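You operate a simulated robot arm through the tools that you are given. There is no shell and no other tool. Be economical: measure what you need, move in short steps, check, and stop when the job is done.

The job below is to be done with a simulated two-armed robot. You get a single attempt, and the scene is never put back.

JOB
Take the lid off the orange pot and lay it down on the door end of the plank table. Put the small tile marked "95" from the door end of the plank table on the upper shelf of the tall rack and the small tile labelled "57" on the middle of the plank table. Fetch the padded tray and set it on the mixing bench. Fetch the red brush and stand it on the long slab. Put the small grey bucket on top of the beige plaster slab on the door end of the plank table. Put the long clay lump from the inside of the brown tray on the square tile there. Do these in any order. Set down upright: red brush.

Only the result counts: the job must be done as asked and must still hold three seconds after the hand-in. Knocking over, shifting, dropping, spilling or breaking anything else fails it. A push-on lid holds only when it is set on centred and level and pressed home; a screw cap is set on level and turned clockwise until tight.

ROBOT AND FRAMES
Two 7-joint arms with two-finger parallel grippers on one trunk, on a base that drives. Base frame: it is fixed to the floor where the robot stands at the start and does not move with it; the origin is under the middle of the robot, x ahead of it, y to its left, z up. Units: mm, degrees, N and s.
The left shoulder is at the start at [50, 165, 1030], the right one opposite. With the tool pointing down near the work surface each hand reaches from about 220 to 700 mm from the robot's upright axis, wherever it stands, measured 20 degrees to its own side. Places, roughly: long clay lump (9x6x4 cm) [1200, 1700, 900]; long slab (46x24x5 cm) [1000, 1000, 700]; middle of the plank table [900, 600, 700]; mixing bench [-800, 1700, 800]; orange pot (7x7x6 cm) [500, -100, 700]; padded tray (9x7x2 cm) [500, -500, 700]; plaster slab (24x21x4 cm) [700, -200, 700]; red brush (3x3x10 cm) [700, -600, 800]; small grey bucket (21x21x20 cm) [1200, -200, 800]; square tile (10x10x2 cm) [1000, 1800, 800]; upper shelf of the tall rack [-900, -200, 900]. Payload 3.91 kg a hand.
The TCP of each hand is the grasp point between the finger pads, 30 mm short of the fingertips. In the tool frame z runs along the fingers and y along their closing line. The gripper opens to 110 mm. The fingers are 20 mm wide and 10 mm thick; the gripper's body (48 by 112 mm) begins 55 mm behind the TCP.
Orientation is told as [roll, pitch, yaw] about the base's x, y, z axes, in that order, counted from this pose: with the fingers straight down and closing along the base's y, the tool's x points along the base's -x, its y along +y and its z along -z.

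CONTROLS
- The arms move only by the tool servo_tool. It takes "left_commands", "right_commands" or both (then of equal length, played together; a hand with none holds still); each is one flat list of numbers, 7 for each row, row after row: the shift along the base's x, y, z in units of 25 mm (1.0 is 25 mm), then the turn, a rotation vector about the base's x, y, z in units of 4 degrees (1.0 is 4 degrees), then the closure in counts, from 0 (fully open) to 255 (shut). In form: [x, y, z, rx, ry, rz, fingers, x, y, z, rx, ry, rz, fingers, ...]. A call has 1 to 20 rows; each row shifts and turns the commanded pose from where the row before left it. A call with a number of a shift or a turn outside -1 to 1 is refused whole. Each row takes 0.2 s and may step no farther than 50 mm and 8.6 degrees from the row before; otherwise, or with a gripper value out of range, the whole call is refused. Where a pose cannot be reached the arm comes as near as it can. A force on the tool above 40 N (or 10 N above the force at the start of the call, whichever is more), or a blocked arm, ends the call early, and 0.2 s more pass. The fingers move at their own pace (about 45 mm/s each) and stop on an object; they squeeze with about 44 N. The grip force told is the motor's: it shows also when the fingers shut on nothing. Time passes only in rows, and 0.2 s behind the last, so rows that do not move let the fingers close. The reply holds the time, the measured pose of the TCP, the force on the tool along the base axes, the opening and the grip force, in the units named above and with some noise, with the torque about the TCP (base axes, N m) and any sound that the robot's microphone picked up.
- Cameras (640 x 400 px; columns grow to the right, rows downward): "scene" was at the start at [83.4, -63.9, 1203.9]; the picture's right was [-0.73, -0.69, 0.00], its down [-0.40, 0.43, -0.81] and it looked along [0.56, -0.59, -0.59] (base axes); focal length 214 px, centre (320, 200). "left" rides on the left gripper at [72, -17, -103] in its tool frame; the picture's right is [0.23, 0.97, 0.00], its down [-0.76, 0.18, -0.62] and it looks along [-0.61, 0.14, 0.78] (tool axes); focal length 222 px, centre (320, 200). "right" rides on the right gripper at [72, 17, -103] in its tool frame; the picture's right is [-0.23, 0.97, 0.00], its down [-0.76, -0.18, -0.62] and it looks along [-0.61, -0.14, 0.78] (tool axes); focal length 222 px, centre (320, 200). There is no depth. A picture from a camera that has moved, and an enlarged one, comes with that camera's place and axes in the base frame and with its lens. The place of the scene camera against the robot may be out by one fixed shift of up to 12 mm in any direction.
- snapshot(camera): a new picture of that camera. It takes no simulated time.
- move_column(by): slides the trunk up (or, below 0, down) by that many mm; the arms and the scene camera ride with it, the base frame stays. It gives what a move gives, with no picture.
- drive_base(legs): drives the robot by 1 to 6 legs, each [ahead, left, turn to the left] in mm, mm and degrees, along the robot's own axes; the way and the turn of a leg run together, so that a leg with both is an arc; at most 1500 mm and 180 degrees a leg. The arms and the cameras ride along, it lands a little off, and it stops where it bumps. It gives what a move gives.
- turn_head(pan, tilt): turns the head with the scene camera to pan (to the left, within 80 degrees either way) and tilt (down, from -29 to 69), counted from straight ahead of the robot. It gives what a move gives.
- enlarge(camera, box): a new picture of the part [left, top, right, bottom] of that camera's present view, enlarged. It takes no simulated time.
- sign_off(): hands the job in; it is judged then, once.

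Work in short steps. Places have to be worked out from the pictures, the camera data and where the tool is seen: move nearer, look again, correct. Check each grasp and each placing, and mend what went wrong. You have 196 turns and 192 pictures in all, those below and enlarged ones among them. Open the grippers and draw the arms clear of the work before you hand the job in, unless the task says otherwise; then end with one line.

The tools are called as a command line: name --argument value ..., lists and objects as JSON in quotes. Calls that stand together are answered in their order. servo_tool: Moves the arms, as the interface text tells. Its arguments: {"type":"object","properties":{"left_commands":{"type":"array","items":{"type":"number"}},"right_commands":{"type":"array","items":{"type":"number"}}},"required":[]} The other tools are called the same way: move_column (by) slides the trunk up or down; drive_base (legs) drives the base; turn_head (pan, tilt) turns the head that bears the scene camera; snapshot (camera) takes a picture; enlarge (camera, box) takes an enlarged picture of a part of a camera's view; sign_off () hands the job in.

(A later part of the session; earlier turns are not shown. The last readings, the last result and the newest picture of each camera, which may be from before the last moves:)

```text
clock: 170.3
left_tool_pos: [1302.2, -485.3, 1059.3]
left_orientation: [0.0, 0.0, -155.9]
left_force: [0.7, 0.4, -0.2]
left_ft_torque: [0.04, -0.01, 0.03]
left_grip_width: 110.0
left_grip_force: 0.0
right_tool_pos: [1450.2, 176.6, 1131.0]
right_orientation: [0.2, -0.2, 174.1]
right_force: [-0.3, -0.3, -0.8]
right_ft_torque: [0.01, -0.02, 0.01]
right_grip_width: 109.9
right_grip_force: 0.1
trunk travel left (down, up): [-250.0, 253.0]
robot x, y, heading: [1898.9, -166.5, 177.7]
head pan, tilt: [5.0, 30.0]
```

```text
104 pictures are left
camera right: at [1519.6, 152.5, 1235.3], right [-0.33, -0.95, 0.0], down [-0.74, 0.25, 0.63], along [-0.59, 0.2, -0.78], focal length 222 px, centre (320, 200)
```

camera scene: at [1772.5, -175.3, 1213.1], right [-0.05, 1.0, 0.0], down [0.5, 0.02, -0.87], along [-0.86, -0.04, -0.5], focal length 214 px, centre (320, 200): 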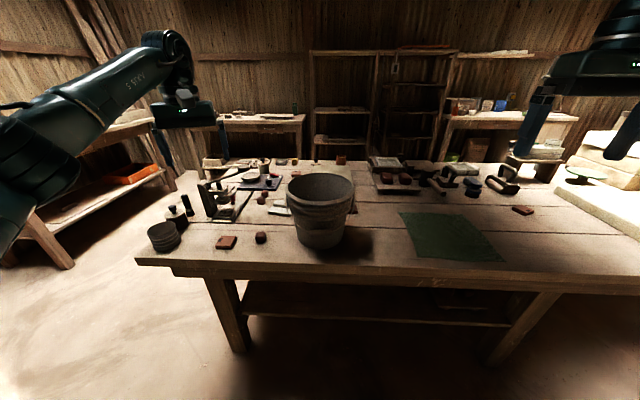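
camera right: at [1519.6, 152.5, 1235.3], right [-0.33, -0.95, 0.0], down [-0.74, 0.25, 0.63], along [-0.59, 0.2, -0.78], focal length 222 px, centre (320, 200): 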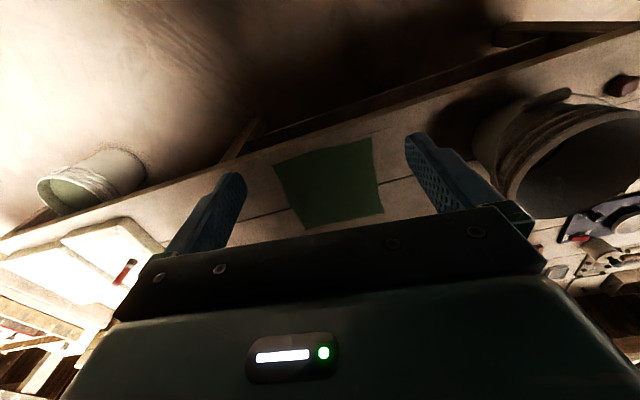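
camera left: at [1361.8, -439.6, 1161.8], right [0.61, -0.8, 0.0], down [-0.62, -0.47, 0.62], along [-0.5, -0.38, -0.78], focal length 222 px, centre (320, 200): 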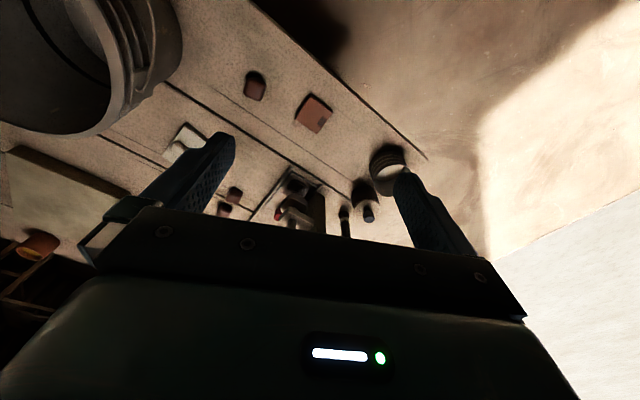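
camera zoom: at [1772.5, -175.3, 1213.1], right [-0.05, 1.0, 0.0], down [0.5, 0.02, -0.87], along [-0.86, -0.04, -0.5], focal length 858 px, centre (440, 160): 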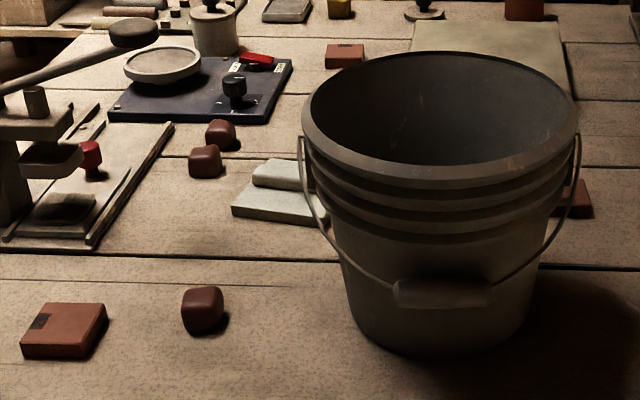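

C reads "62", so B (beyond the bucket) should be "95". I turn the base to heading ≈205° and come in so the right hand can view and reach B beyond the bucket.

drive_base --legs '[[0, 0, 27], [143, -105, 0]]'

snapshot --camera "right"

snapshot --camera "scene"

```text
clock: 173.2
left_tool_pos: [1338.7, -697.1, 1058.3]
left_orientation: [0.1, 0.0, -128.3]
left_force: [0.1, 0.4, -0.4]
left_ft_torque: [-0.02, -0.03, 0.0]
left_grip_width: 109.9
left_grip_force: 0.1
right_tool_pos: [1162.5, -43.1, 1131.3]
right_orientation: [0.0, -0.2, -158.2]
right_force: [-1.0, 0.0, 0.6]
right_ft_torque: [0.0, -0.04, 0.01]
right_grip_width: 110.1
right_grip_force: 0.2
trunk travel left (down, up): [-250.0, 253.0]
robot x, y, heading: [1720.1, -142.3, -154.8]
head pan, tilt: [5.0, 30.0]
```

```text
103 pictures are left
camera right: at [1235.8, -31.4, 1235.1], right [0.15, -0.99, 0.0], down [-0.77, -0.12, 0.63], along [-0.62, -0.1, -0.78], focal length 222 px, centre (320, 200)
```

right: 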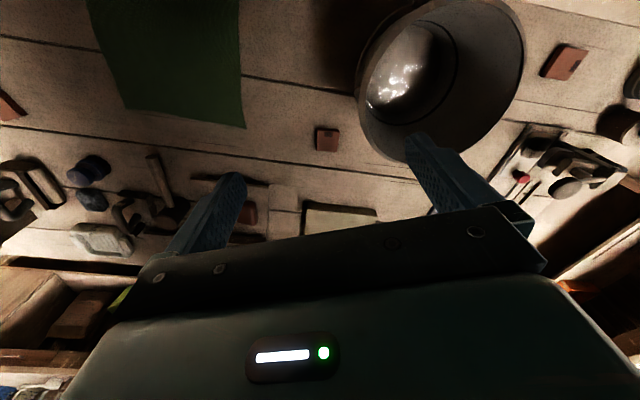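

```text
102 pictures are left
camera scene: at [1611.0, -202.1, 1213.0], right [-0.51, 0.86, 0.0], down [0.43, 0.25, -0.87], along [-0.75, -0.44, -0.5], focal length 214 px, centre (320, 200)
```

scene: 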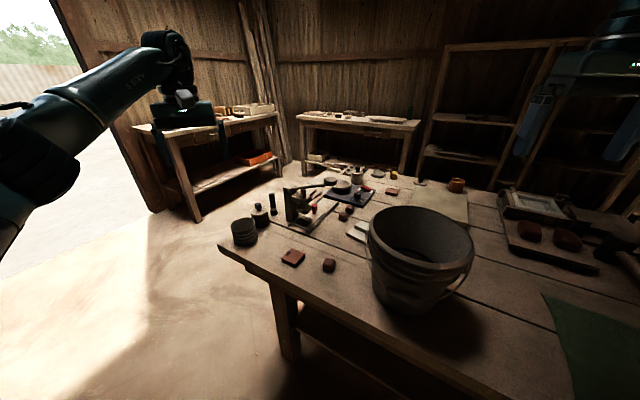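

Something glistens in the bucket; I zoom in on it and on tile B.

enlarge --camera "right" --box '[340, 0, 540, 160]'

enlarge --camera "right" --box '[308, 120, 348, 160]'

enlarge --camera "scene" --box '[340, 190, 500, 320]'

```text
2.50 times, centred on (440, 80) of right
camera zoom: at [1235.8, -31.4, 1235.1], right [0.15, -0.99, 0.0], down [-0.77, -0.12, 0.63], along [-0.62, -0.1, -0.78], focal length 555 px, centre (20, 500)
```

zoom: 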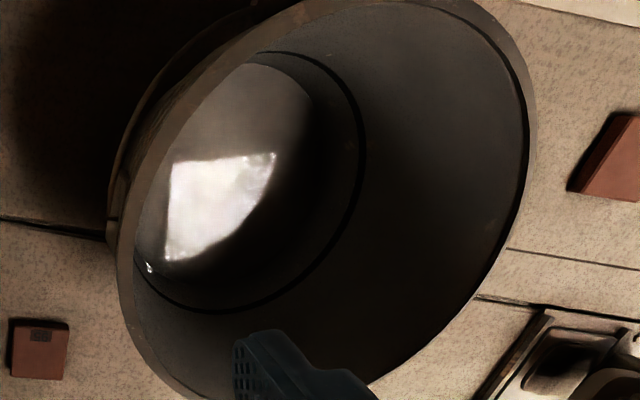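

```text
10.00 times, centred on (328, 140) of right
camera zoom: at [1235.8, -31.4, 1235.1], right [0.15, -0.99, 0.0], down [-0.77, -0.12, 0.63], along [-0.62, -0.1, -0.78], focal length 2221 px, centre (240, 800)
```

zoom: 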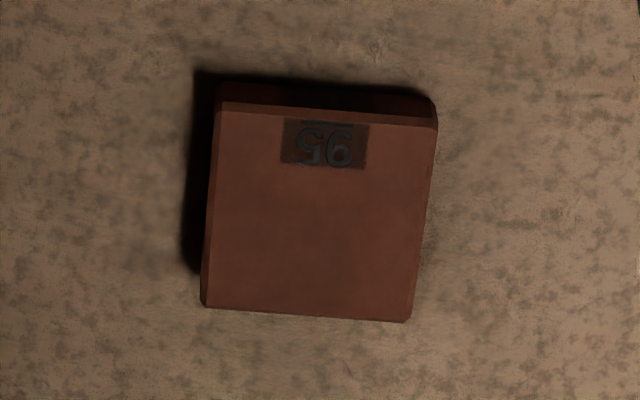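

```text
3.08 times, centred on (420, 255) of scene
camera zoom: at [1611.0, -202.1, 1213.0], right [-0.51, 0.86, 0.0], down [0.43, 0.25, -0.87], along [-0.75, -0.44, -0.5], focal length 660 px, centre (12, 31)
```

zoom: 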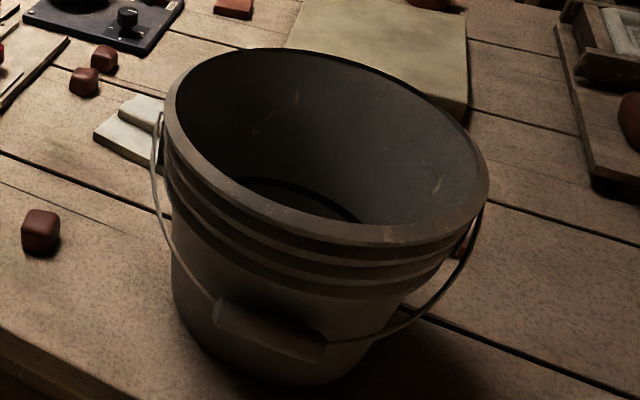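

B reads "95" (upside down) at about (1027, −83). I creep 30 mm closer, move the right hand above it and turn to align.

drive_base --legs '[[32, -13, 0]]'

servo_tool --right_commands '[-0.8, -0.2, 0, 0, 0, -0.9, 0, -0.8, -0.2, 0, 0, 0, -0.9, 0, -0.8, -0.2, 0, 0, 0, -0.9, 0, -0.8, -0.2, 0, 0, 0, -0.9, 0, -0.8, -0.2, -1, 0, 0, -0.9, 0, 0, 0, -1, 0, 0, 0, 0, 0, 0, -1, 0, 0, 0, 0, 0, 0, -1, 0, 0, 0, 0, 0, 0, -1, 0, 0, 0, 0, 0, 0, -1, 0, 0, 0, 0, 0, 0, -1, 0, 0, 0, 0, 0, 0, -1, 0, 0, 0, 0, 0, 0, 0, 0, 0, 0, 0]'

snapshot --camera "right"

```text
clock: 174.0
left_tool_pos: [1304.3, -699.9, 1058.3]
left_orientation: [-0.1, 0.1, -128.3]
left_force: [-1.0, -0.3, 0.4]
left_ft_torque: [0.01, 0.02, 0.0]
left_grip_width: 109.9
left_grip_force: 0.0
right_tool_pos: [1128.4, -44.8, 1132.1]
right_orientation: [0.1, -0.2, -158.4]
right_force: [0.0, 0.3, 0.4]
right_ft_torque: [0.03, 0.0, 0.0]
right_grip_width: 109.9
right_grip_force: 0.1
trunk travel left (down, up): [-250.0, 253.0]
robot x, y, heading: [1688.0, -148.0, -154.7]
head pan, tilt: [5.0, 30.0]
```

```text
clock: 176.8
left_tool_pos: [1304.5, -700.0, 1059.1]
left_orientation: [0.0, 0.0, -128.4]
left_force: [0.5, -0.3, -0.2]
left_ft_torque: [0.02, 0.02, -0.02]
left_grip_width: 109.9
left_grip_force: 0.0
right_tool_pos: [1035.0, -65.9, 925.0]
right_orientation: [0.1, -0.2, -176.4]
right_force: [-0.3, 0.3, -0.6]
right_ft_torque: [-0.03, -0.03, -0.02]
right_grip_width: 109.9
right_grip_force: 0.0
right hand out of reach, approached as far as the arm can: row 4, 5
trunk travel left (down, up): [-250.0, 253.0]
robot x, y, heading: [1687.8, -143.4, -154.7]
head pan, tilt: [5.0, 30.0]
```

```text
98 pictures are left
camera right: at [1108.1, -78.2, 1029.4], right [-0.16, -0.99, 0.0], down [-0.77, 0.13, 0.63], along [-0.62, 0.1, -0.78], focal length 222 px, centre (320, 200)
```

right: 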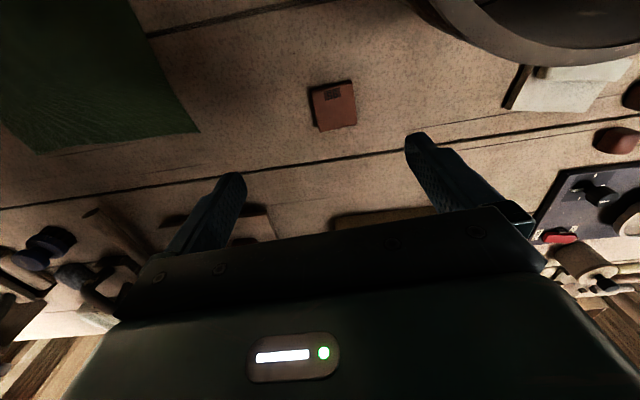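

Tile at (1025, −82). Correct and descend to just above.

servo_tool --right_commands '[-0.2, -0.32, -1, 0, 0, 0, 50, -0.2, -0.32, -1, 0, 0, 0, 50, 0, 0, -1, 0, 0, 0, 50, 0, 0, -1, 0, 0, 0, 50, 0, 0, -0.9, 0, 0, 0, 50, 0, 0, 0, 0, 0, 0, 50]'

snapshot --camera "right"

```text
clock: 178.2
left_tool_pos: [1305.7, -698.6, 1057.1]
left_orientation: [0.0, 0.0, -128.3]
left_force: [0.1, -0.7, 0.7]
left_ft_torque: [-0.03, 0.02, 0.04]
left_grip_width: 110.0
left_grip_force: 0.0
right_tool_pos: [1025.6, -79.4, 803.1]
right_orientation: [0.2, -0.2, -176.4]
right_force: [0.1, 1.4, 0.3]
right_ft_torque: [0.01, 0.05, -0.02]
right_grip_width: 88.2
right_grip_force: 0.1
trunk travel left (down, up): [-250.0, 253.0]
robot x, y, heading: [1687.9, -144.7, -154.6]
head pan, tilt: [5.0, 30.0]
```

```text
97 pictures are left
camera right: at [1099.6, -91.3, 908.1], right [-0.16, -0.99, 0.0], down [-0.77, 0.13, 0.63], along [-0.62, 0.1, -0.78], focal length 222 px, centre (320, 200)
```

right: 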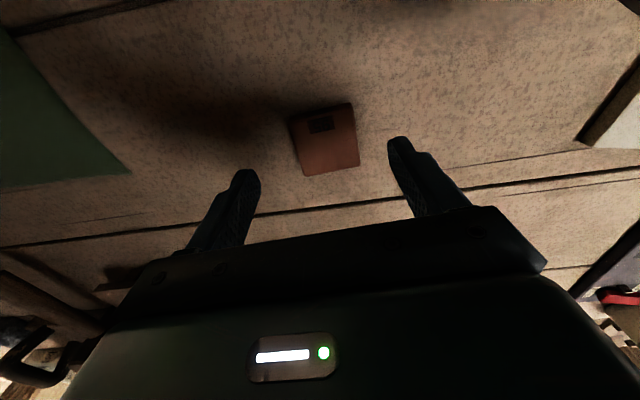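

Centred. Descend and grip.

servo_tool --right_commands '[0, -0.18, -1, 0, 0, 0, 50, 0, 0, -0.9, 0, 0, 0, 50, 0, 0, 0, 0, 0, 0, 255, 0, 0, 0, 0, 0, 0, 255, 0, 0, 0, 0, 0, 0, 255, 0, 0, 0, 0, 0, 0, 255, 0, 0, 0.4, 0, 0, 0, 255, 0, 0, 1, 0, 0, 0, 255, 0, 0, 1, 0, 0, 0, 255, 0, 0, 1, 0, 0, 0, 255]'

snapshot --camera "right"

```text
clock: 180.4
left_tool_pos: [1305.7, -700.4, 1059.3]
left_orientation: [0.0, 0.1, -128.2]
left_force: [0.2, -0.7, 0.0]
left_ft_torque: [0.0, 0.03, -0.03]
left_grip_width: 110.1
left_grip_force: 0.1
right_tool_pos: [1043.9, -71.7, 857.7]
right_orientation: [0.0, -0.3, -176.2]
right_force: [0.6, 0.6, -0.6]
right_ft_torque: [0.0, -0.02, -0.02]
right_grip_width: 0.3
right_grip_force: 37.9
right hand out of reach, approached as far as the arm can: row 1, 2
trunk travel left (down, up): [-250.0, 253.0]
robot x, y, heading: [1687.8, -146.0, -154.7]
head pan, tilt: [5.0, 30.0]
```

```text
96 pictures are left
camera right: at [1116.4, -82.9, 962.0], right [-0.16, -0.99, 0.0], down [-0.77, 0.13, 0.63], along [-0.62, 0.1, -0.78], focal length 222 px, centre (320, 200)
```

right: 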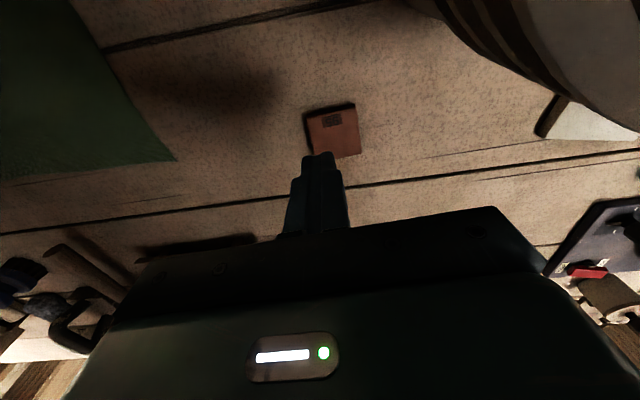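

Low reach needs the trunk down. I open, raise the hand, lower the column 110 mm and retry.

servo_tool --right_commands '[0, 0, 1, 0, 0, 0, 50, 0, 0, 1, 0, 0, 0, 50, 0, 0, 1, 0, 0, 0, 50, 0, 0, 1, 0, 0, 0, 50]'

move_column --by -110

servo_tool --right_commands '[-0.7, -0.5, -0.8, 0, 0, 0, 50, 0, 0, -0.6, 0, 0, 0, 50, 0, 0, 0, 0, 0, 0, 50]'

snapshot --camera "right"

```text
clock: 181.4
left_tool_pos: [1304.7, -698.7, 1059.6]
left_orientation: [0.0, -0.1, -128.3]
left_force: [-0.3, 0.5, 1.1]
left_ft_torque: [0.0, -0.06, 0.01]
left_grip_width: 109.9
left_grip_force: 0.0
right_tool_pos: [1044.5, -72.9, 956.6]
right_orientation: [-0.1, -0.1, -176.1]
right_force: [-0.4, 0.5, -0.2]
right_ft_torque: [0.02, 0.03, 0.0]
right_grip_width: 86.5
right_grip_force: 0.1
trunk travel left (down, up): [-250.0, 253.0]
robot x, y, heading: [1688.3, -143.3, -154.9]
head pan, tilt: [5.0, 30.0]
```

```text
clock: 182.8
left_tool_pos: [1305.0, -700.5, 949.2]
left_orientation: [0.1, 0.0, -128.3]
left_force: [-0.1, -0.1, -0.2]
left_ft_torque: [-0.03, -0.03, 0.01]
left_grip_width: 109.9
left_grip_force: 0.1
right_tool_pos: [1045.5, -71.5, 846.0]
right_orientation: [0.0, -0.2, -176.3]
right_force: [-0.2, -0.7, -0.5]
right_ft_torque: [0.01, -0.01, 0.02]
right_grip_width: 88.4
right_grip_force: 0.2
trunk travel left (down, up): [-140.0, 363.0]
robot x, y, heading: [1689.7, -146.9, -154.8]
head pan, tilt: [5.0, 30.0]
```

```text
clock: 183.7
left_tool_pos: [1304.3, -700.4, 948.2]
left_orientation: [0.0, 0.0, -128.3]
left_force: [0.2, -0.8, 0.7]
left_ft_torque: [0.02, -0.03, -0.02]
left_grip_width: 110.2
left_grip_force: 0.0
right_tool_pos: [1027.3, -81.9, 810.2]
right_orientation: [0.1, -0.1, -176.3]
right_force: [-0.2, 0.5, 0.3]
right_ft_torque: [-0.02, -0.02, -0.01]
right_grip_width: 88.4
right_grip_force: 0.1
trunk travel left (down, up): [-140.0, 363.0]
robot x, y, heading: [1684.5, -149.2, -154.8]
head pan, tilt: [5.0, 30.0]
```

```text
95 pictures are left
camera right: at [1099.6, -93.4, 914.8], right [-0.16, -0.99, 0.0], down [-0.77, 0.13, 0.63], along [-0.62, 0.1, -0.78], focal length 222 px, centre (320, 200)
```

right: 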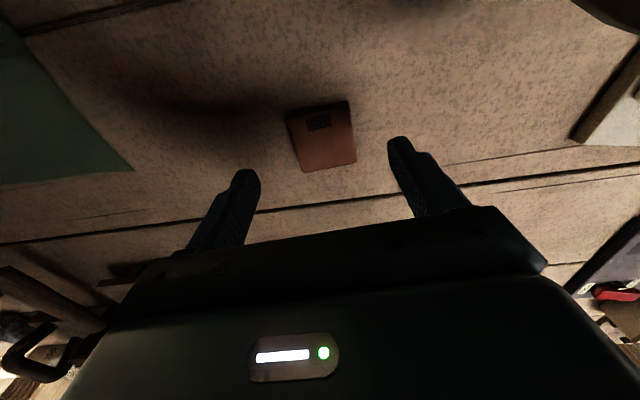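

Aligned; descend to z≈755 and grip.

servo_tool --right_commands '[0, -0.08, -1, 0, 0, 0, 50, 0, 0, -0.9, 0, 0, 0, 50, 0, 0, -0.3, 0, 0, 0, 50, 0, 0, 0, 0, 0, 0, 255, 0, 0, 0, 0, 0, 0, 255, 0, 0, 0, 0, 0, 0, 255, 0, 0, 0, 0, 0, 0, 255]'

snapshot --camera "right"

```text
clock: 185.2
left_tool_pos: [1305.0, -701.2, 946.9]
left_orientation: [0.0, 0.0, -128.4]
left_force: [0.4, -0.6, -0.4]
left_ft_torque: [-0.01, 0.02, -0.02]
left_grip_width: 110.1
left_grip_force: 0.2
right_tool_pos: [1029.2, -87.0, 754.9]
right_orientation: [0.2, -0.2, -176.3]
right_force: [0.5, 0.3, 1.0]
right_ft_torque: [0.01, -0.02, -0.02]
right_grip_width: 50.8
right_grip_force: 44.6
trunk travel left (down, up): [-140.0, 363.0]
robot x, y, heading: [1687.7, -147.0, -154.5]
head pan, tilt: [5.0, 30.0]
```

```text
94 pictures are left
camera right: at [1100.8, -98.1, 858.7], right [-0.16, -0.99, 0.0], down [-0.77, 0.13, 0.63], along [-0.62, 0.1, -0.78], focal length 222 px, centre (320, 200)
```

right: 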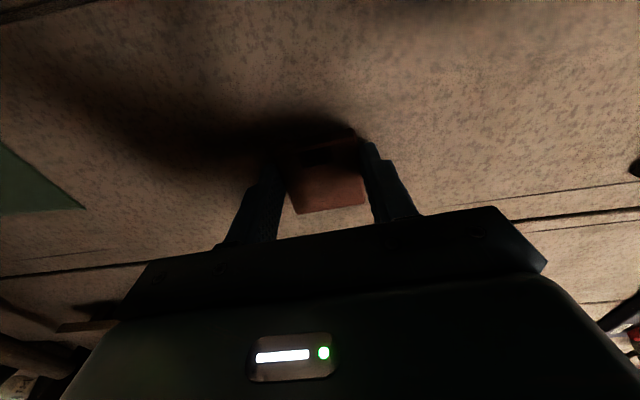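

Tile "95" gripped. Lift it, raise the column again, and reposition to heading ≈135° at (1670, −464) so the left hand can grip the bucket's far-left rim radially.

servo_tool --right_commands '[0, 0, 0.5, 0, 0, 0, 255, 0, 0, 1, 0, 0, 0, 255, 0, 0, 1, 0, 0, 0, 255, 0, 0, 1, 0, 0, 0, 255, 0, 0, 1, 0, 0, 0, 255, 0, 0, 1, 0, 0, 0, 255, 0, 0, 1, 0, 0, 0, 255, 0, 0, 1, 0, 0, 0, 255]'

move_column --by 130

drive_base --legs '[[-220, 0, 0], [0, 0, -70], [-137, 443, 0]]'

snapshot --camera "left"

turn_head --pan 0 --tilt 35

snapshot --camera "scene"

```text
clock: 187.1
left_tool_pos: [1304.3, -699.6, 947.5]
left_orientation: [0.0, 0.0, -128.3]
left_force: [-0.5, -0.5, -0.3]
left_ft_torque: [-0.01, -0.01, -0.03]
left_grip_width: 109.9
left_grip_force: 0.0
right_tool_pos: [1026.2, -86.4, 945.7]
right_orientation: [0.0, 0.0, -176.2]
right_force: [0.0, 0.6, 0.5]
right_ft_torque: [0.04, -0.04, 0.02]
right_grip_width: 51.2
right_grip_force: 44.0
trunk travel left (down, up): [-140.0, 363.0]
robot x, y, heading: [1687.8, -146.8, -154.9]
head pan, tilt: [5.0, 30.0]
```

```text
clock: 188.6
left_tool_pos: [1303.8, -700.3, 1078.3]
left_orientation: [0.0, 0.0, -128.2]
left_force: [0.2, 0.3, 0.2]
left_ft_torque: [-0.01, 0.01, 0.02]
left_grip_width: 110.1
left_grip_force: 0.0
right_tool_pos: [1026.3, -86.4, 1075.3]
right_orientation: [0.1, -0.2, -176.4]
right_force: [0.2, -0.1, -1.8]
right_ft_torque: [0.01, -0.02, -0.01]
right_grip_width: 51.1
right_grip_force: 44.3
trunk travel left (down, up): [-270.0, 233.0]
robot x, y, heading: [1688.1, -144.7, -154.4]
head pan, tilt: [5.0, 30.0]
```

```text
clock: 195.6
left_tool_pos: [1025.2, -336.1, 1078.5]
left_orientation: [0.0, 0.0, 164.0]
left_force: [-0.2, -0.3, 0.5]
left_ft_torque: [0.01, 0.0, -0.04]
left_grip_width: 110.1
left_grip_force: 0.1
right_tool_pos: [1487.7, 153.0, 1075.7]
right_orientation: [0.1, -0.2, 116.0]
right_force: [0.5, 1.0, -1.2]
right_ft_torque: [-0.03, -0.02, -0.01]
right_grip_width: 51.3
right_grip_force: 44.1
trunk travel left (down, up): [-270.0, 233.0]
robot x, y, heading: [1680.8, -481.8, 137.6]
head pan, tilt: [5.0, 30.0]
```

```text
93 pictures are left
camera left: at [1100.1, -339.7, 1181.8], right [-0.05, -1.0, 0.0], down [-0.78, 0.04, 0.62], along [-0.62, 0.03, -0.78], focal length 222 px, centre (320, 200)
```

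left: 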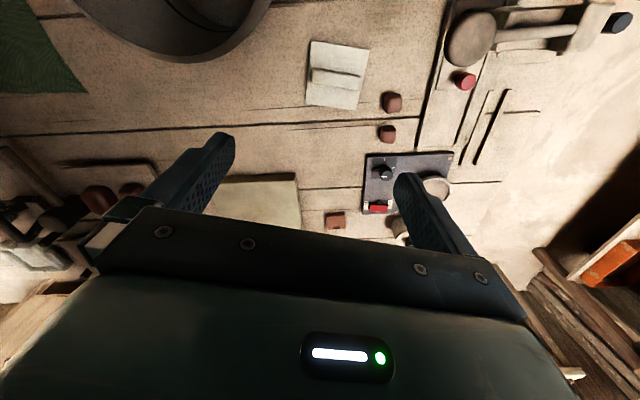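

```text
clock: 196.3
left_tool_pos: [1025.8, -335.5, 1078.4]
left_orientation: [0.0, 0.0, 164.2]
left_force: [0.3, -0.1, 0.1]
left_ft_torque: [0.01, -0.01, 0.01]
left_grip_width: 110.3
left_grip_force: 0.1
right_tool_pos: [1488.1, 153.7, 1075.1]
right_orientation: [0.0, -0.1, 116.1]
right_force: [-0.2, 0.7, -0.5]
right_ft_torque: [0.02, -0.01, -0.01]
right_grip_width: 50.8
right_grip_force: 44.1
trunk travel left (down, up): [-270.0, 233.0]
robot x, y, heading: [1679.8, -482.1, 137.6]
head pan, tilt: [0.0, 35.0]
```

```text
92 pictures are left
camera scene: at [1590.7, -401.4, 1225.3], right [0.67, 0.74, 0.0], down [0.42, -0.39, -0.82], along [-0.61, 0.55, -0.57], focal length 214 px, centre (320, 200)
```

scene: 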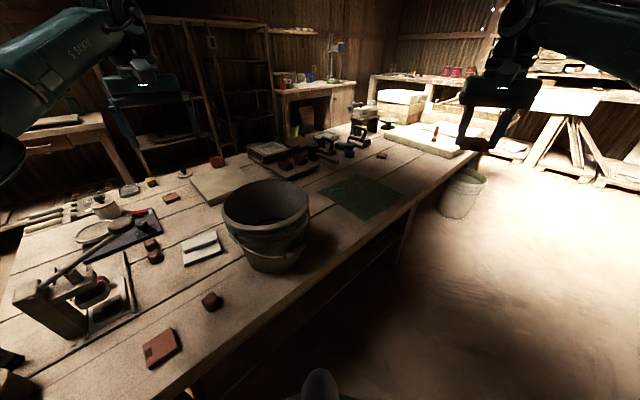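

I draw the left hand back and turn it to ψ≈137° to see the whole rim from above.

servo_tool --left_commands '[1, -0.2, 0, 0, 0, -0.95, 0, 1, -0.2, 0, 0, 0, -0.95, 0, 1, -0.2, 0, 0, 0, -0.95, 0, 1, -0.2, 0, 0, 0, -0.95, 0, 1, -0.2, 0, 0, 0, -0.95, 0, 1, -0.2, 0, 0, 0, -0.95, 0, 1, -0.2, 0, 0, 0, -0.95, 0, 0, 0, 0, 0, 0, 0, 0]'

snapshot --camera "left"

```text
clock: 198.1
left_tool_pos: [1199.8, -370.9, 1080.6]
left_orientation: [0.1, -0.1, 137.4]
left_force: [-0.1, 0.3, -0.6]
left_ft_torque: [0.0, 0.02, 0.01]
left_grip_width: 110.0
left_grip_force: 0.1
right_tool_pos: [1489.7, 154.5, 1074.6]
right_orientation: [0.2, -0.2, 116.1]
right_force: [-0.2, 1.2, -1.1]
right_ft_torque: [-0.02, 0.0, -0.04]
right_grip_width: 51.1
right_grip_force: 44.2
trunk travel left (down, up): [-270.0, 233.0]
robot x, y, heading: [1681.2, -481.8, 137.5]
head pan, tilt: [0.0, 35.0]
```

```text
91 pictures are left
camera left: at [1265.4, -406.8, 1183.5], right [-0.49, -0.87, 0.0], down [-0.68, 0.38, 0.62], along [-0.54, 0.31, -0.78], focal length 222 px, centre (320, 200)
```

left: 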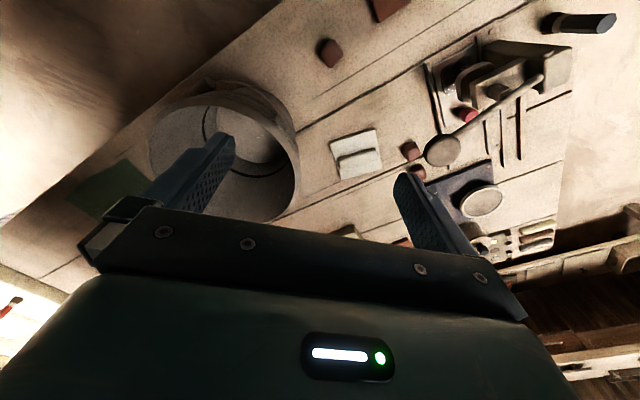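

I zoom in on the rim for a precise fit.

enlarge --camera "left" --box '[130, 70, 322, 230]'

```text
2.50 times, centred on (226, 150) of left
camera zoom: at [1265.4, -406.8, 1183.5], right [-0.49, -0.87, 0.0], down [-0.68, 0.38, 0.62], along [-0.54, 0.31, -0.78], focal length 555 px, centre (555, 325)
```

zoom: 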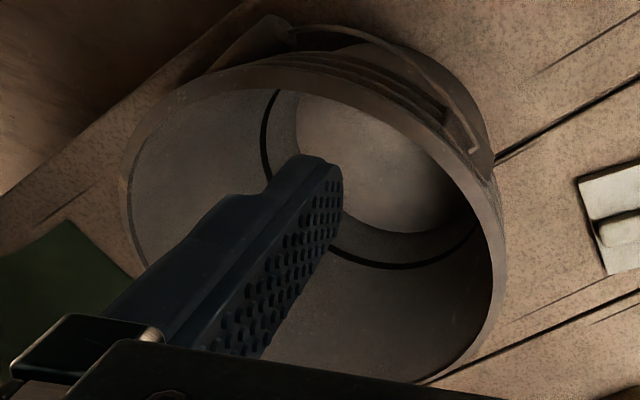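

Fit gives the bucket centre ≈ (1184, −214), rim radius ≈103, wall taper ≈6.7°; there is a little liquid inside, so it must stay level. I position over the far-left rim point (1119, −285) and tilt the hand 6° to match the wall.

servo_tool --left_commands '[-0.81, 0.86, 0, 0, 0, 0, 0, -0.81, 0.86, 0, 0, 0, 0, 0, -0.81, 0.86, 0, 0, 0, 0, 0, -0.81, 0.86, -0.5, 0, 0, 0, 0, 0, 0, -1, 0.552, -0.508, 0, 0, 0, 0, -1, 0.552, -0.508, 0, 0, 0, 0, 0, 0, 0, 0, 0]'

snapshot --camera "left"

enlarge --camera "scene" --box '[185, 130, 345, 290]'

```text
clock: 199.7
left_tool_pos: [1119.6, -286.1, 1016.7]
left_orientation: [-6.0, 0.0, 137.5]
left_force: [0.8, -1.1, 1.1]
left_ft_torque: [-0.01, -0.03, 0.01]
left_grip_width: 110.2
left_grip_force: 0.0
right_tool_pos: [1488.9, 153.9, 1074.9]
right_orientation: [0.1, -0.2, 116.1]
right_force: [0.2, 0.2, -1.1]
right_ft_torque: [-0.03, -0.01, -0.01]
right_grip_width: 51.1
right_grip_force: 43.6
trunk travel left (down, up): [-270.0, 233.0]
robot x, y, heading: [1683.0, -478.9, 137.6]
head pan, tilt: [0.0, 35.0]
```

```text
89 pictures are left
camera left: at [1176.5, -329.4, 1121.6], right [-0.49, -0.87, -0.1], down [-0.72, 0.34, 0.6], along [-0.49, 0.37, -0.79], focal length 222 px, centre (320, 200)
```

left: 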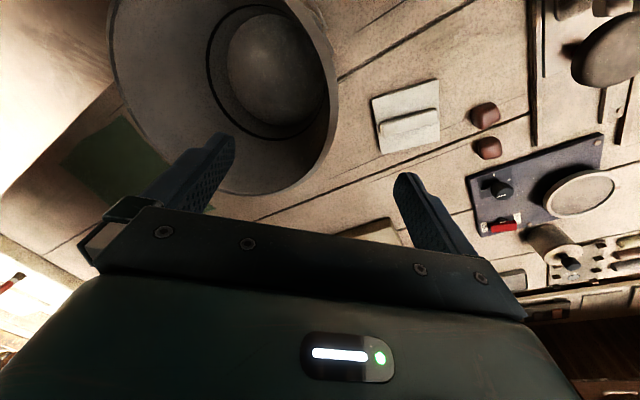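

```text
2.50 times, centred on (265, 210) of scene
camera zoom: at [1590.8, -401.4, 1225.3], right [0.67, 0.74, 0.0], down [0.42, -0.39, -0.82], along [-0.61, 0.55, -0.57], focal length 536 px, centre (458, 175)
```

zoom: 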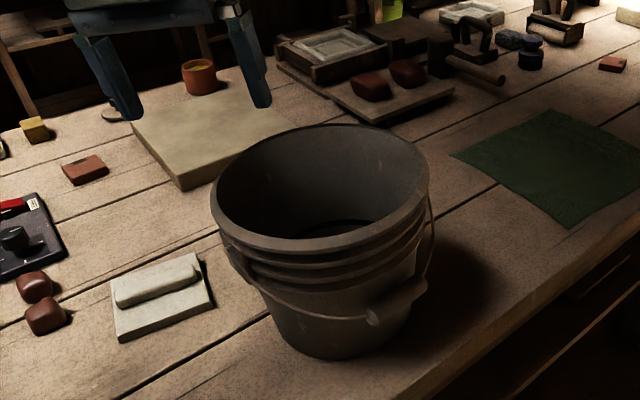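

Rim checks out within 2 mm. Descend vertically to z≈882 with fingers astride the wall.

servo_tool --left_commands '[0, 0, -1, 0, 0, 0, 0, 0, 0, -1, 0, 0, 0, 0, 0, 0, -1, 0, 0, 0, 0, 0, 0, -1, 0, 0, 0, 0, 0, 0, -1, 0, 0, 0, 0, 0, 0, -0.4, 0, 0, 0, 0, 0, 0, 0, 0, 0, 0, 0]'

enlarge --camera "scene" --box '[185, 130, 345, 290]'

```text
clock: 201.3
left_tool_pos: [1118.4, -286.9, 879.0]
left_orientation: [-6.0, 0.1, 137.5]
left_force: [0.2, 0.3, -0.1]
left_ft_torque: [-0.02, -0.02, 0.01]
left_grip_width: 109.9
left_grip_force: 0.1
right_tool_pos: [1489.2, 153.6, 1074.9]
right_orientation: [0.1, -0.2, 116.1]
right_force: [-0.1, 0.2, -0.9]
right_ft_torque: [-0.03, 0.0, -0.03]
right_grip_width: 51.1
right_grip_force: 44.3
trunk travel left (down, up): [-270.0, 233.0]
robot x, y, heading: [1682.4, -476.6, 137.5]
head pan, tilt: [0.0, 35.0]
```

```text
2.50 times, centred on (265, 210) of scene
camera zoom: at [1590.7, -401.4, 1225.2], right [0.67, 0.74, 0.0], down [0.42, -0.39, -0.82], along [-0.61, 0.55, -0.57], focal length 536 px, centre (458, 175)
```

zoom: 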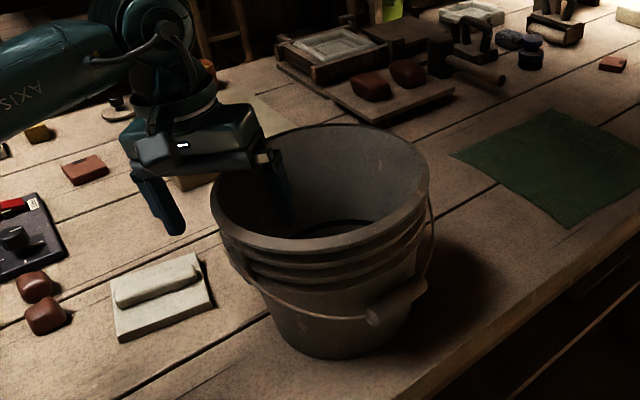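

The fingers straddle the wall. Close.

servo_tool --left_commands '[0, 0, 0, 0, 0, 0, 200, 0, 0, 0, 0, 0, 0, 230, 0, 0, 0, 0, 0, 0, 255, 0, 0, 0, 0, 0, 0, 255, 0, 0, 0, 0, 0, 0, 255, 0, 0, 0, 0, 0, 0, 255]'

enlarge --camera "scene" --box '[185, 130, 345, 290]'

```text
clock: 202.7
left_tool_pos: [1119.8, -286.3, 882.1]
left_orientation: [-6.1, -0.1, 137.6]
left_force: [1.5, 2.9, 1.6]
left_ft_torque: [0.13, -0.6, 0.32]
left_grip_width: 5.3
left_grip_force: 19.2
right_tool_pos: [1487.8, 154.0, 1074.8]
right_orientation: [0.1, -0.2, 116.1]
right_force: [-0.1, -0.1, -0.7]
right_ft_torque: [0.0, -0.01, -0.03]
right_grip_width: 50.9
right_grip_force: 44.3
trunk travel left (down, up): [-270.0, 233.0]
robot x, y, heading: [1682.9, -479.1, 137.8]
head pan, tilt: [0.0, 35.0]
```

```text
2.50 times, centred on (265, 210) of scene
camera zoom: at [1590.9, -401.3, 1225.3], right [0.67, 0.74, 0.0], down [0.42, -0.39, -0.82], along [-0.61, 0.55, -0.57], focal length 536 px, centre (458, 175)
```

zoom: 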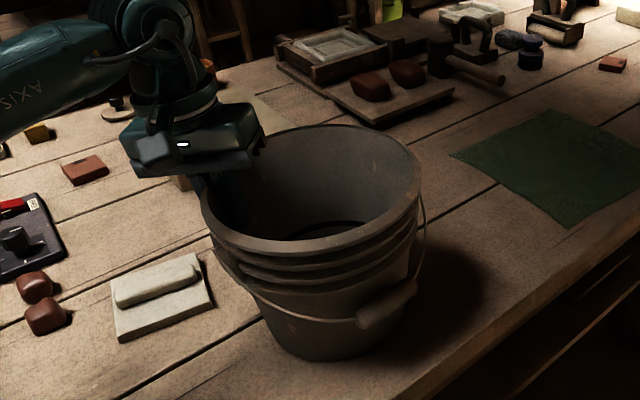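

Width 5 mm, still settling. I hold a moment and lift just a few mm to feel the load.

servo_tool --left_commands '[0, 0, 0, 0, 0, 0, 255, 0, 0, 0, 0, 0, 0, 255, 0, 0, 0.15, 0, 0, 0, 255, 0, 0, 0.15, 0, 0, 0, 255, 0, 0, 0, 0, 0, 0, 255]'

enlarge --camera "scene" --box '[185, 130, 345, 290]'

```text
clock: 203.9
left_tool_pos: [1120.0, -287.3, 888.5]
left_orientation: [-5.9, 0.1, 137.5]
left_force: [-0.1, -0.3, -6.4]
left_ft_torque: [-0.49, 0.45, 0.01]
left_grip_width: 2.8
left_grip_force: 42.9
right_tool_pos: [1487.9, 154.5, 1075.4]
right_orientation: [0.0, -0.2, 116.1]
right_force: [-0.2, 0.5, -0.6]
right_ft_torque: [-0.01, 0.01, -0.01]
right_grip_width: 51.2
right_grip_force: 43.8
trunk travel left (down, up): [-270.0, 233.0]
robot x, y, heading: [1682.3, -479.7, 137.8]
head pan, tilt: [0.0, 35.0]
```

```text
2.50 times, centred on (265, 210) of scene
camera zoom: at [1590.1, -401.1, 1225.1], right [0.67, 0.74, 0.0], down [0.42, -0.39, -0.82], along [-0.6, 0.55, -0.57], focal length 536 px, centre (458, 175)
```

zoom: 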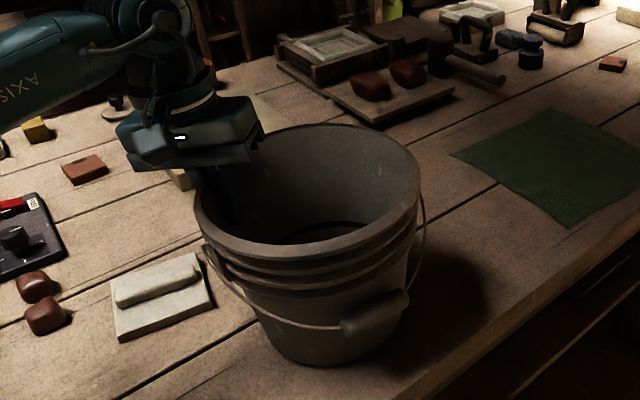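

Load is only ~6 N so far. Lift another 15 mm and look for tilt.

servo_tool --left_commands '[0, 0, 0.2, 0, 0, 0, 255, 0, 0, 0.2, 0, 0, 0, 255, 0, 0, 0.2, 0, 0, 0, 255, 0, 0, 0, 0, 0, 0, 255, 0, 0, 0, 0, 0, 0, 255]'

enlarge --camera "scene" --box '[185, 130, 345, 290]'

snapshot --camera "left"

```text
clock: 205.1
left_tool_pos: [1120.5, -285.8, 903.4]
left_orientation: [-5.9, 0.1, 137.6]
left_force: [-0.3, -0.3, -6.7]
left_ft_torque: [-0.47, 0.48, -0.01]
left_grip_width: 2.9
left_grip_force: 43.0
right_tool_pos: [1487.6, 154.1, 1075.0]
right_orientation: [0.0, -0.2, 116.1]
right_force: [0.4, 0.3, -0.9]
right_ft_torque: [0.02, -0.01, -0.01]
right_grip_width: 50.8
right_grip_force: 44.4
trunk travel left (down, up): [-270.0, 233.0]
robot x, y, heading: [1686.1, -479.3, 137.3]
head pan, tilt: [0.0, 35.0]
```

```text
2.50 times, centred on (265, 210) of scene
camera zoom: at [1590.2, -401.1, 1225.2], right [0.67, 0.74, 0.0], down [0.42, -0.39, -0.82], along [-0.6, 0.55, -0.57], focal length 536 px, centre (458, 175)
```

zoom: 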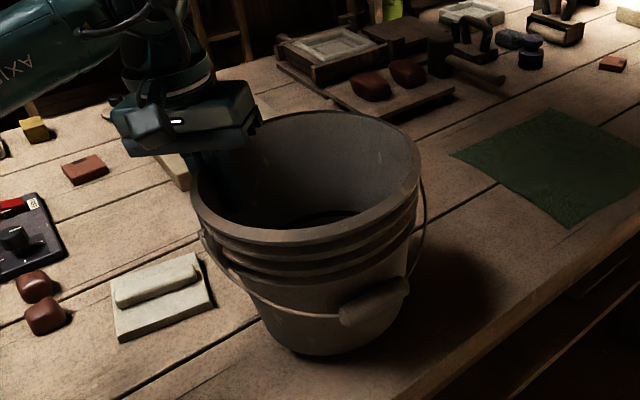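

```text
83 pictures are left
camera left: at [1177.3, -329.5, 1008.4], right [-0.49, -0.87, -0.1], down [-0.73, 0.34, 0.6], along [-0.49, 0.37, -0.79], focal length 222 px, centre (320, 200)
```

left: 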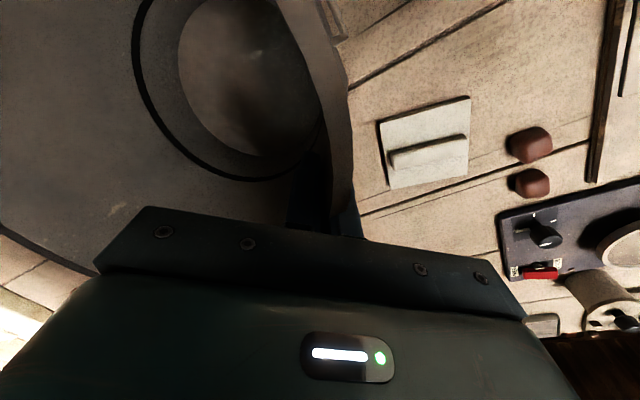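

Only 0.68 kg, held firmly and level. Lift to clear everything and drive round the door end, first half of the way.

servo_tool --left_commands '[0, 0, 0.6, 0, 0, 0, 255, 0, 0, 0.8, 0, 0, 0, 255, 0, 0, 0.8, 0, 0, 0, 255, 0, 0, 0.8, 0, 0, 0, 255, 0, 0, 0.8, 0, 0, 0, 255, 0, 0, 0.8, 0, 0, 0, 255, 0, 0, 0, 0, 0, 0, 255]'

drive_base --legs '[[-260, 0, 0], [0, 0, -47.5], [-850, 0, 0]]'

snapshot --camera "scene"

```text
clock: 206.7
left_tool_pos: [1120.3, -284.0, 1019.9]
left_orientation: [-6.0, 0.1, 137.5]
left_force: [-0.4, -0.3, -6.5]
left_ft_torque: [-0.48, 0.5, 0.02]
left_grip_width: 3.1
left_grip_force: 42.8
right_tool_pos: [1487.6, 153.1, 1075.7]
right_orientation: [0.0, -0.3, 116.2]
right_force: [-0.8, 0.7, -0.5]
right_ft_torque: [-0.04, 0.02, 0.0]
right_grip_width: 51.4
right_grip_force: 44.0
trunk travel left (down, up): [-270.0, 233.0]
robot x, y, heading: [1685.2, -481.6, 137.6]
head pan, tilt: [0.0, 35.0]
```

```text
clock: 214.8
left_tool_pos: [1630.3, -945.0, 1019.7]
left_orientation: [-5.9, 0.0, 89.6]
left_force: [0.3, -0.3, -6.1]
left_ft_torque: [0.05, 0.67, 0.0]
left_grip_width: 2.9
left_grip_force: 42.5
right_tool_pos: [2203.0, -924.6, 1074.4]
right_orientation: [0.2, -0.1, 68.2]
right_force: [0.6, -0.4, -0.2]
right_ft_torque: [0.04, -0.02, 0.03]
right_grip_width: 50.9
right_grip_force: 43.9
trunk travel left (down, up): [-270.0, 233.0]
robot x, y, heading: [1864.5, -1494.5, 90.0]
head pan, tilt: [0.0, 35.0]
```

```text
82 pictures are left
camera scene: at [1857.3, -1377.1, 1225.2], right [1.0, 0.0, 0.0], down [0.0, -0.57, -0.82], along [0.0, 0.82, -0.57], focal length 214 px, centre (320, 200)
```

scene: 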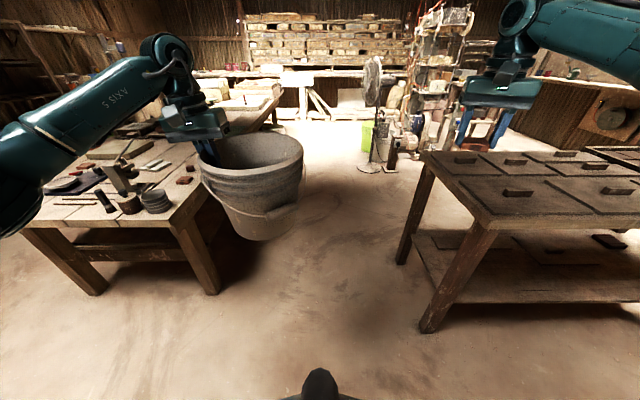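

Bucket hangs steady. Continue left past the door end.

drive_base --legs '[[0, 1160, 0], [0, 1160, 0]]'

turn_head --pan 60 --tilt 30

snapshot --camera "scene"

```text
clock: 225.4
left_tool_pos: [-569.2, -925.9, 1017.8]
left_orientation: [-5.6, 0.5, 89.6]
left_force: [0.5, 0.2, -6.3]
left_ft_torque: [0.06, 0.63, 0.0]
left_grip_width: 2.9
left_grip_force: 43.0
right_tool_pos: [2.4, -909.3, 1076.5]
right_orientation: [0.1, -0.2, 68.0]
right_force: [0.3, -0.8, -1.2]
right_ft_torque: [-0.02, -0.04, 0.0]
right_grip_width: 50.9
right_grip_force: 44.4
trunk travel left (down, up): [-270.0, 233.0]
robot x, y, heading: [-341.2, -1479.0, 89.1]
head pan, tilt: [0.0, 35.0]
stopped in leg 2: the robot was blocked; the commanded pose is now the measured one
```

```text
clock: 226.7
left_tool_pos: [-570.7, -925.4, 1019.3]
left_orientation: [-5.8, 0.3, 89.5]
left_force: [-0.3, 0.3, -7.0]
left_ft_torque: [0.02, 0.67, -0.01]
left_grip_width: 2.8
left_grip_force: 43.4
right_tool_pos: [2.8, -908.0, 1076.1]
right_orientation: [0.0, -0.2, 68.0]
right_force: [0.3, 0.1, -0.9]
right_ft_torque: [-0.03, -0.03, -0.05]
right_grip_width: 50.7
right_grip_force: 43.3
trunk travel left (down, up): [-270.0, 233.0]
robot x, y, heading: [-339.6, -1476.9, 89.4]
head pan, tilt: [60.0, 30.0]
```

```text
81 pictures are left
camera scene: at [-422.7, -1401.1, 1233.0], right [0.51, 0.86, 0.0], down [0.43, -0.26, -0.87], along [-0.74, 0.44, -0.5], focal length 214 px, centre (320, 200)
```

scene: 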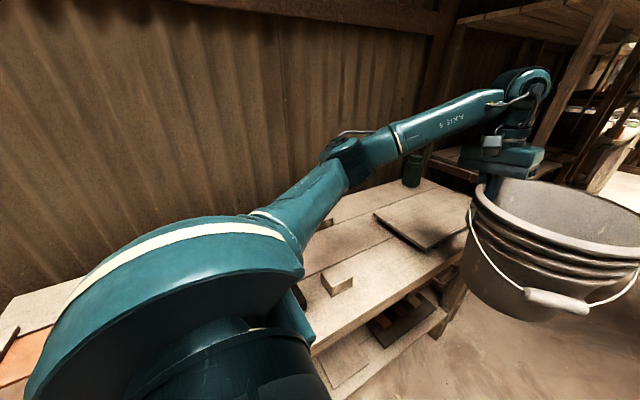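

The base touched the side bench on the left and stopped; it appears undisturbed. I move away 150 mm, turn to heading 0 and slide to y≈−341.

enlarge --camera "scene" --box '[280, 120, 480, 320]'

drive_base --legs '[[0, -150, 0], [0, 0, -89.5], [0, 1136, 0]]'

turn_head --pan 5 --tilt 40

snapshot --camera "scene"

```text
2.00 times, centred on (380, 220) of scene
camera zoom: at [-422.7, -1401.1, 1233.0], right [0.51, 0.86, 0.0], down [0.43, -0.26, -0.87], along [-0.74, 0.44, -0.5], focal length 429 px, centre (200, 160)
```

zoom: 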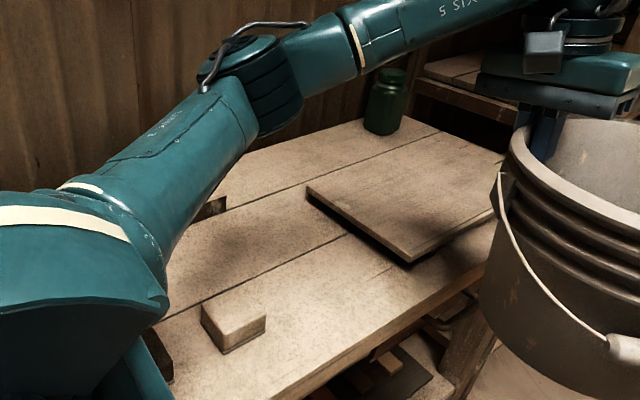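

```text
clock: 237.4
left_tool_pos: [366.1, -79.0, 1019.7]
left_orientation: [-5.8, 0.3, 0.7]
left_force: [-0.4, -0.1, -7.1]
left_ft_torque: [0.67, -0.02, -0.01]
left_grip_width: 2.7
left_grip_force: 42.6
right_tool_pos: [396.1, -651.4, 1074.9]
right_orientation: [-0.1, -0.2, -20.8]
right_force: [0.5, -0.4, -0.9]
right_ft_torque: [0.01, 0.03, -0.01]
right_grip_width: 51.1
right_grip_force: 44.3
trunk travel left (down, up): [-270.0, 233.0]
robot x, y, heading: [-182.9, -324.0, 0.7]
head pan, tilt: [60.0, 30.0]
```

```text
clock: 238.7
left_tool_pos: [364.9, -79.0, 1019.0]
left_orientation: [-5.8, 0.2, 0.6]
left_force: [-0.4, -0.2, -6.6]
left_ft_torque: [0.65, -0.01, -0.03]
left_grip_width: 2.7
left_grip_force: 42.9
right_tool_pos: [396.4, -650.8, 1075.4]
right_orientation: [0.2, -0.3, -20.8]
right_force: [1.0, 0.2, -0.5]
right_ft_torque: [0.01, -0.01, 0.03]
right_grip_width: 50.9
right_grip_force: 44.5
trunk travel left (down, up): [-270.0, 233.0]
robot x, y, heading: [-177.9, -321.6, 0.6]
head pan, tilt: [5.0, 40.0]
```

```text
79 pictures are left
camera scene: at [-71.2, -312.7, 1217.6], right [0.1, -1.0, 0.0], down [-0.64, -0.06, -0.77], along [0.76, 0.07, -0.64], focal length 214 px, centre (320, 200)
```

scene: 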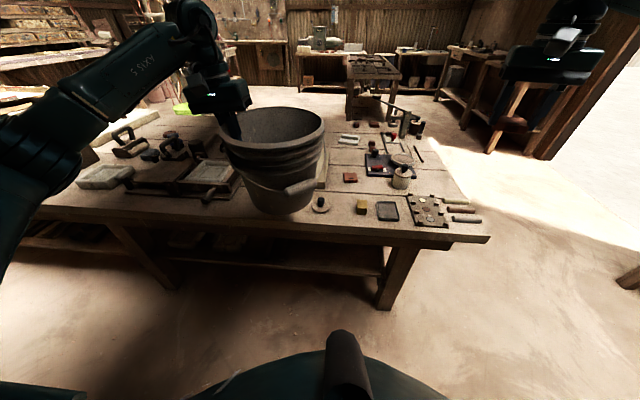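

Slab extents worked out from earlier pictures: x≈567–807, y≈−260…−50, centre ≈(688, −155). The bucket (centre ≈97 mm right of the hand) goes there; I drive 215 ahead, 20 left, then extend the arm.

drive_base --legs '[[215, 20, 0]]'

servo_tool --left_commands '[0.8, 0, 0, 0, 0, 0, 255, 0.8, 0, 0, 0, 0, 0, 255, 0.8, 0, 0, 0, 0, 0, 255, 0.8, 0, 0, 0, 0, 0, 255, 0, 0, 0, 0, 0, 0, 255]'

snapshot --camera "left"

snapshot --camera "scene"

```text
clock: 240.3
left_tool_pos: [584.0, -59.2, 1018.6]
left_orientation: [-5.8, 0.4, 0.4]
left_force: [0.5, -0.4, -7.1]
left_ft_torque: [0.65, -0.04, 0.01]
left_grip_width: 2.8
left_grip_force: 42.6
right_tool_pos: [611.2, -630.3, 1075.9]
right_orientation: [-0.1, -0.2, -21.0]
right_force: [0.5, 0.3, -0.4]
right_ft_torque: [0.02, 0.03, 0.02]
right_grip_width: 50.8
right_grip_force: 44.0
trunk travel left (down, up): [-270.0, 233.0]
robot x, y, heading: [35.9, -296.6, 0.1]
head pan, tilt: [5.0, 40.0]
```

```text
clock: 241.5
left_tool_pos: [665.0, -60.0, 1020.2]
left_orientation: [-5.7, 0.2, 0.4]
left_force: [0.2, 0.0, -7.0]
left_ft_torque: [0.67, -0.07, 0.0]
left_grip_width: 2.9
left_grip_force: 42.9
right_tool_pos: [611.9, -630.6, 1075.9]
right_orientation: [0.1, -0.3, -21.0]
right_force: [0.3, 0.6, -1.6]
right_ft_torque: [0.0, 0.01, 0.01]
right_grip_width: 51.1
right_grip_force: 44.2
trunk travel left (down, up): [-270.0, 233.0]
robot x, y, heading: [36.6, -300.0, 0.4]
head pan, tilt: [5.0, 40.0]
```

```text
78 pictures are left
camera left: at [593.5, -65.6, 1124.2], right [-0.23, 0.97, -0.1], down [0.76, 0.24, 0.6], along [0.6, 0.07, -0.79], focal length 222 px, centre (320, 200)
```

left: 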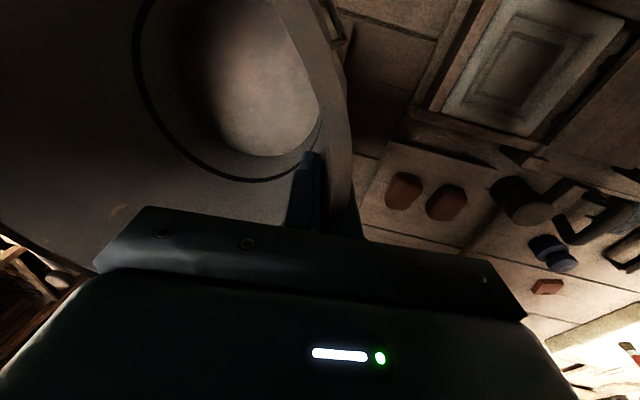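

```text
77 pictures are left
camera scene: at [145.8, -291.4, 1217.6], right [0.09, -1.0, 0.0], down [-0.64, -0.06, -0.77], along [0.76, 0.07, -0.64], focal length 214 px, centre (320, 200)
```

scene: 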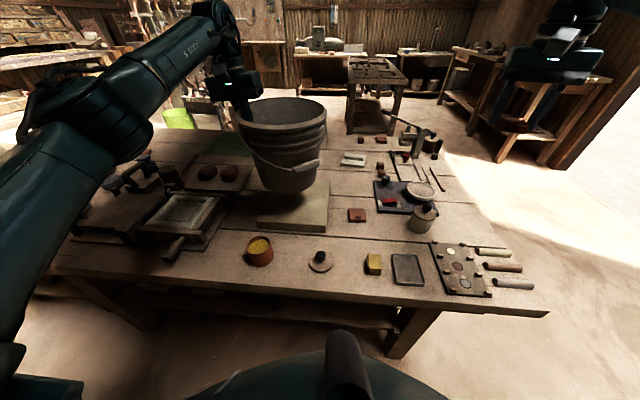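

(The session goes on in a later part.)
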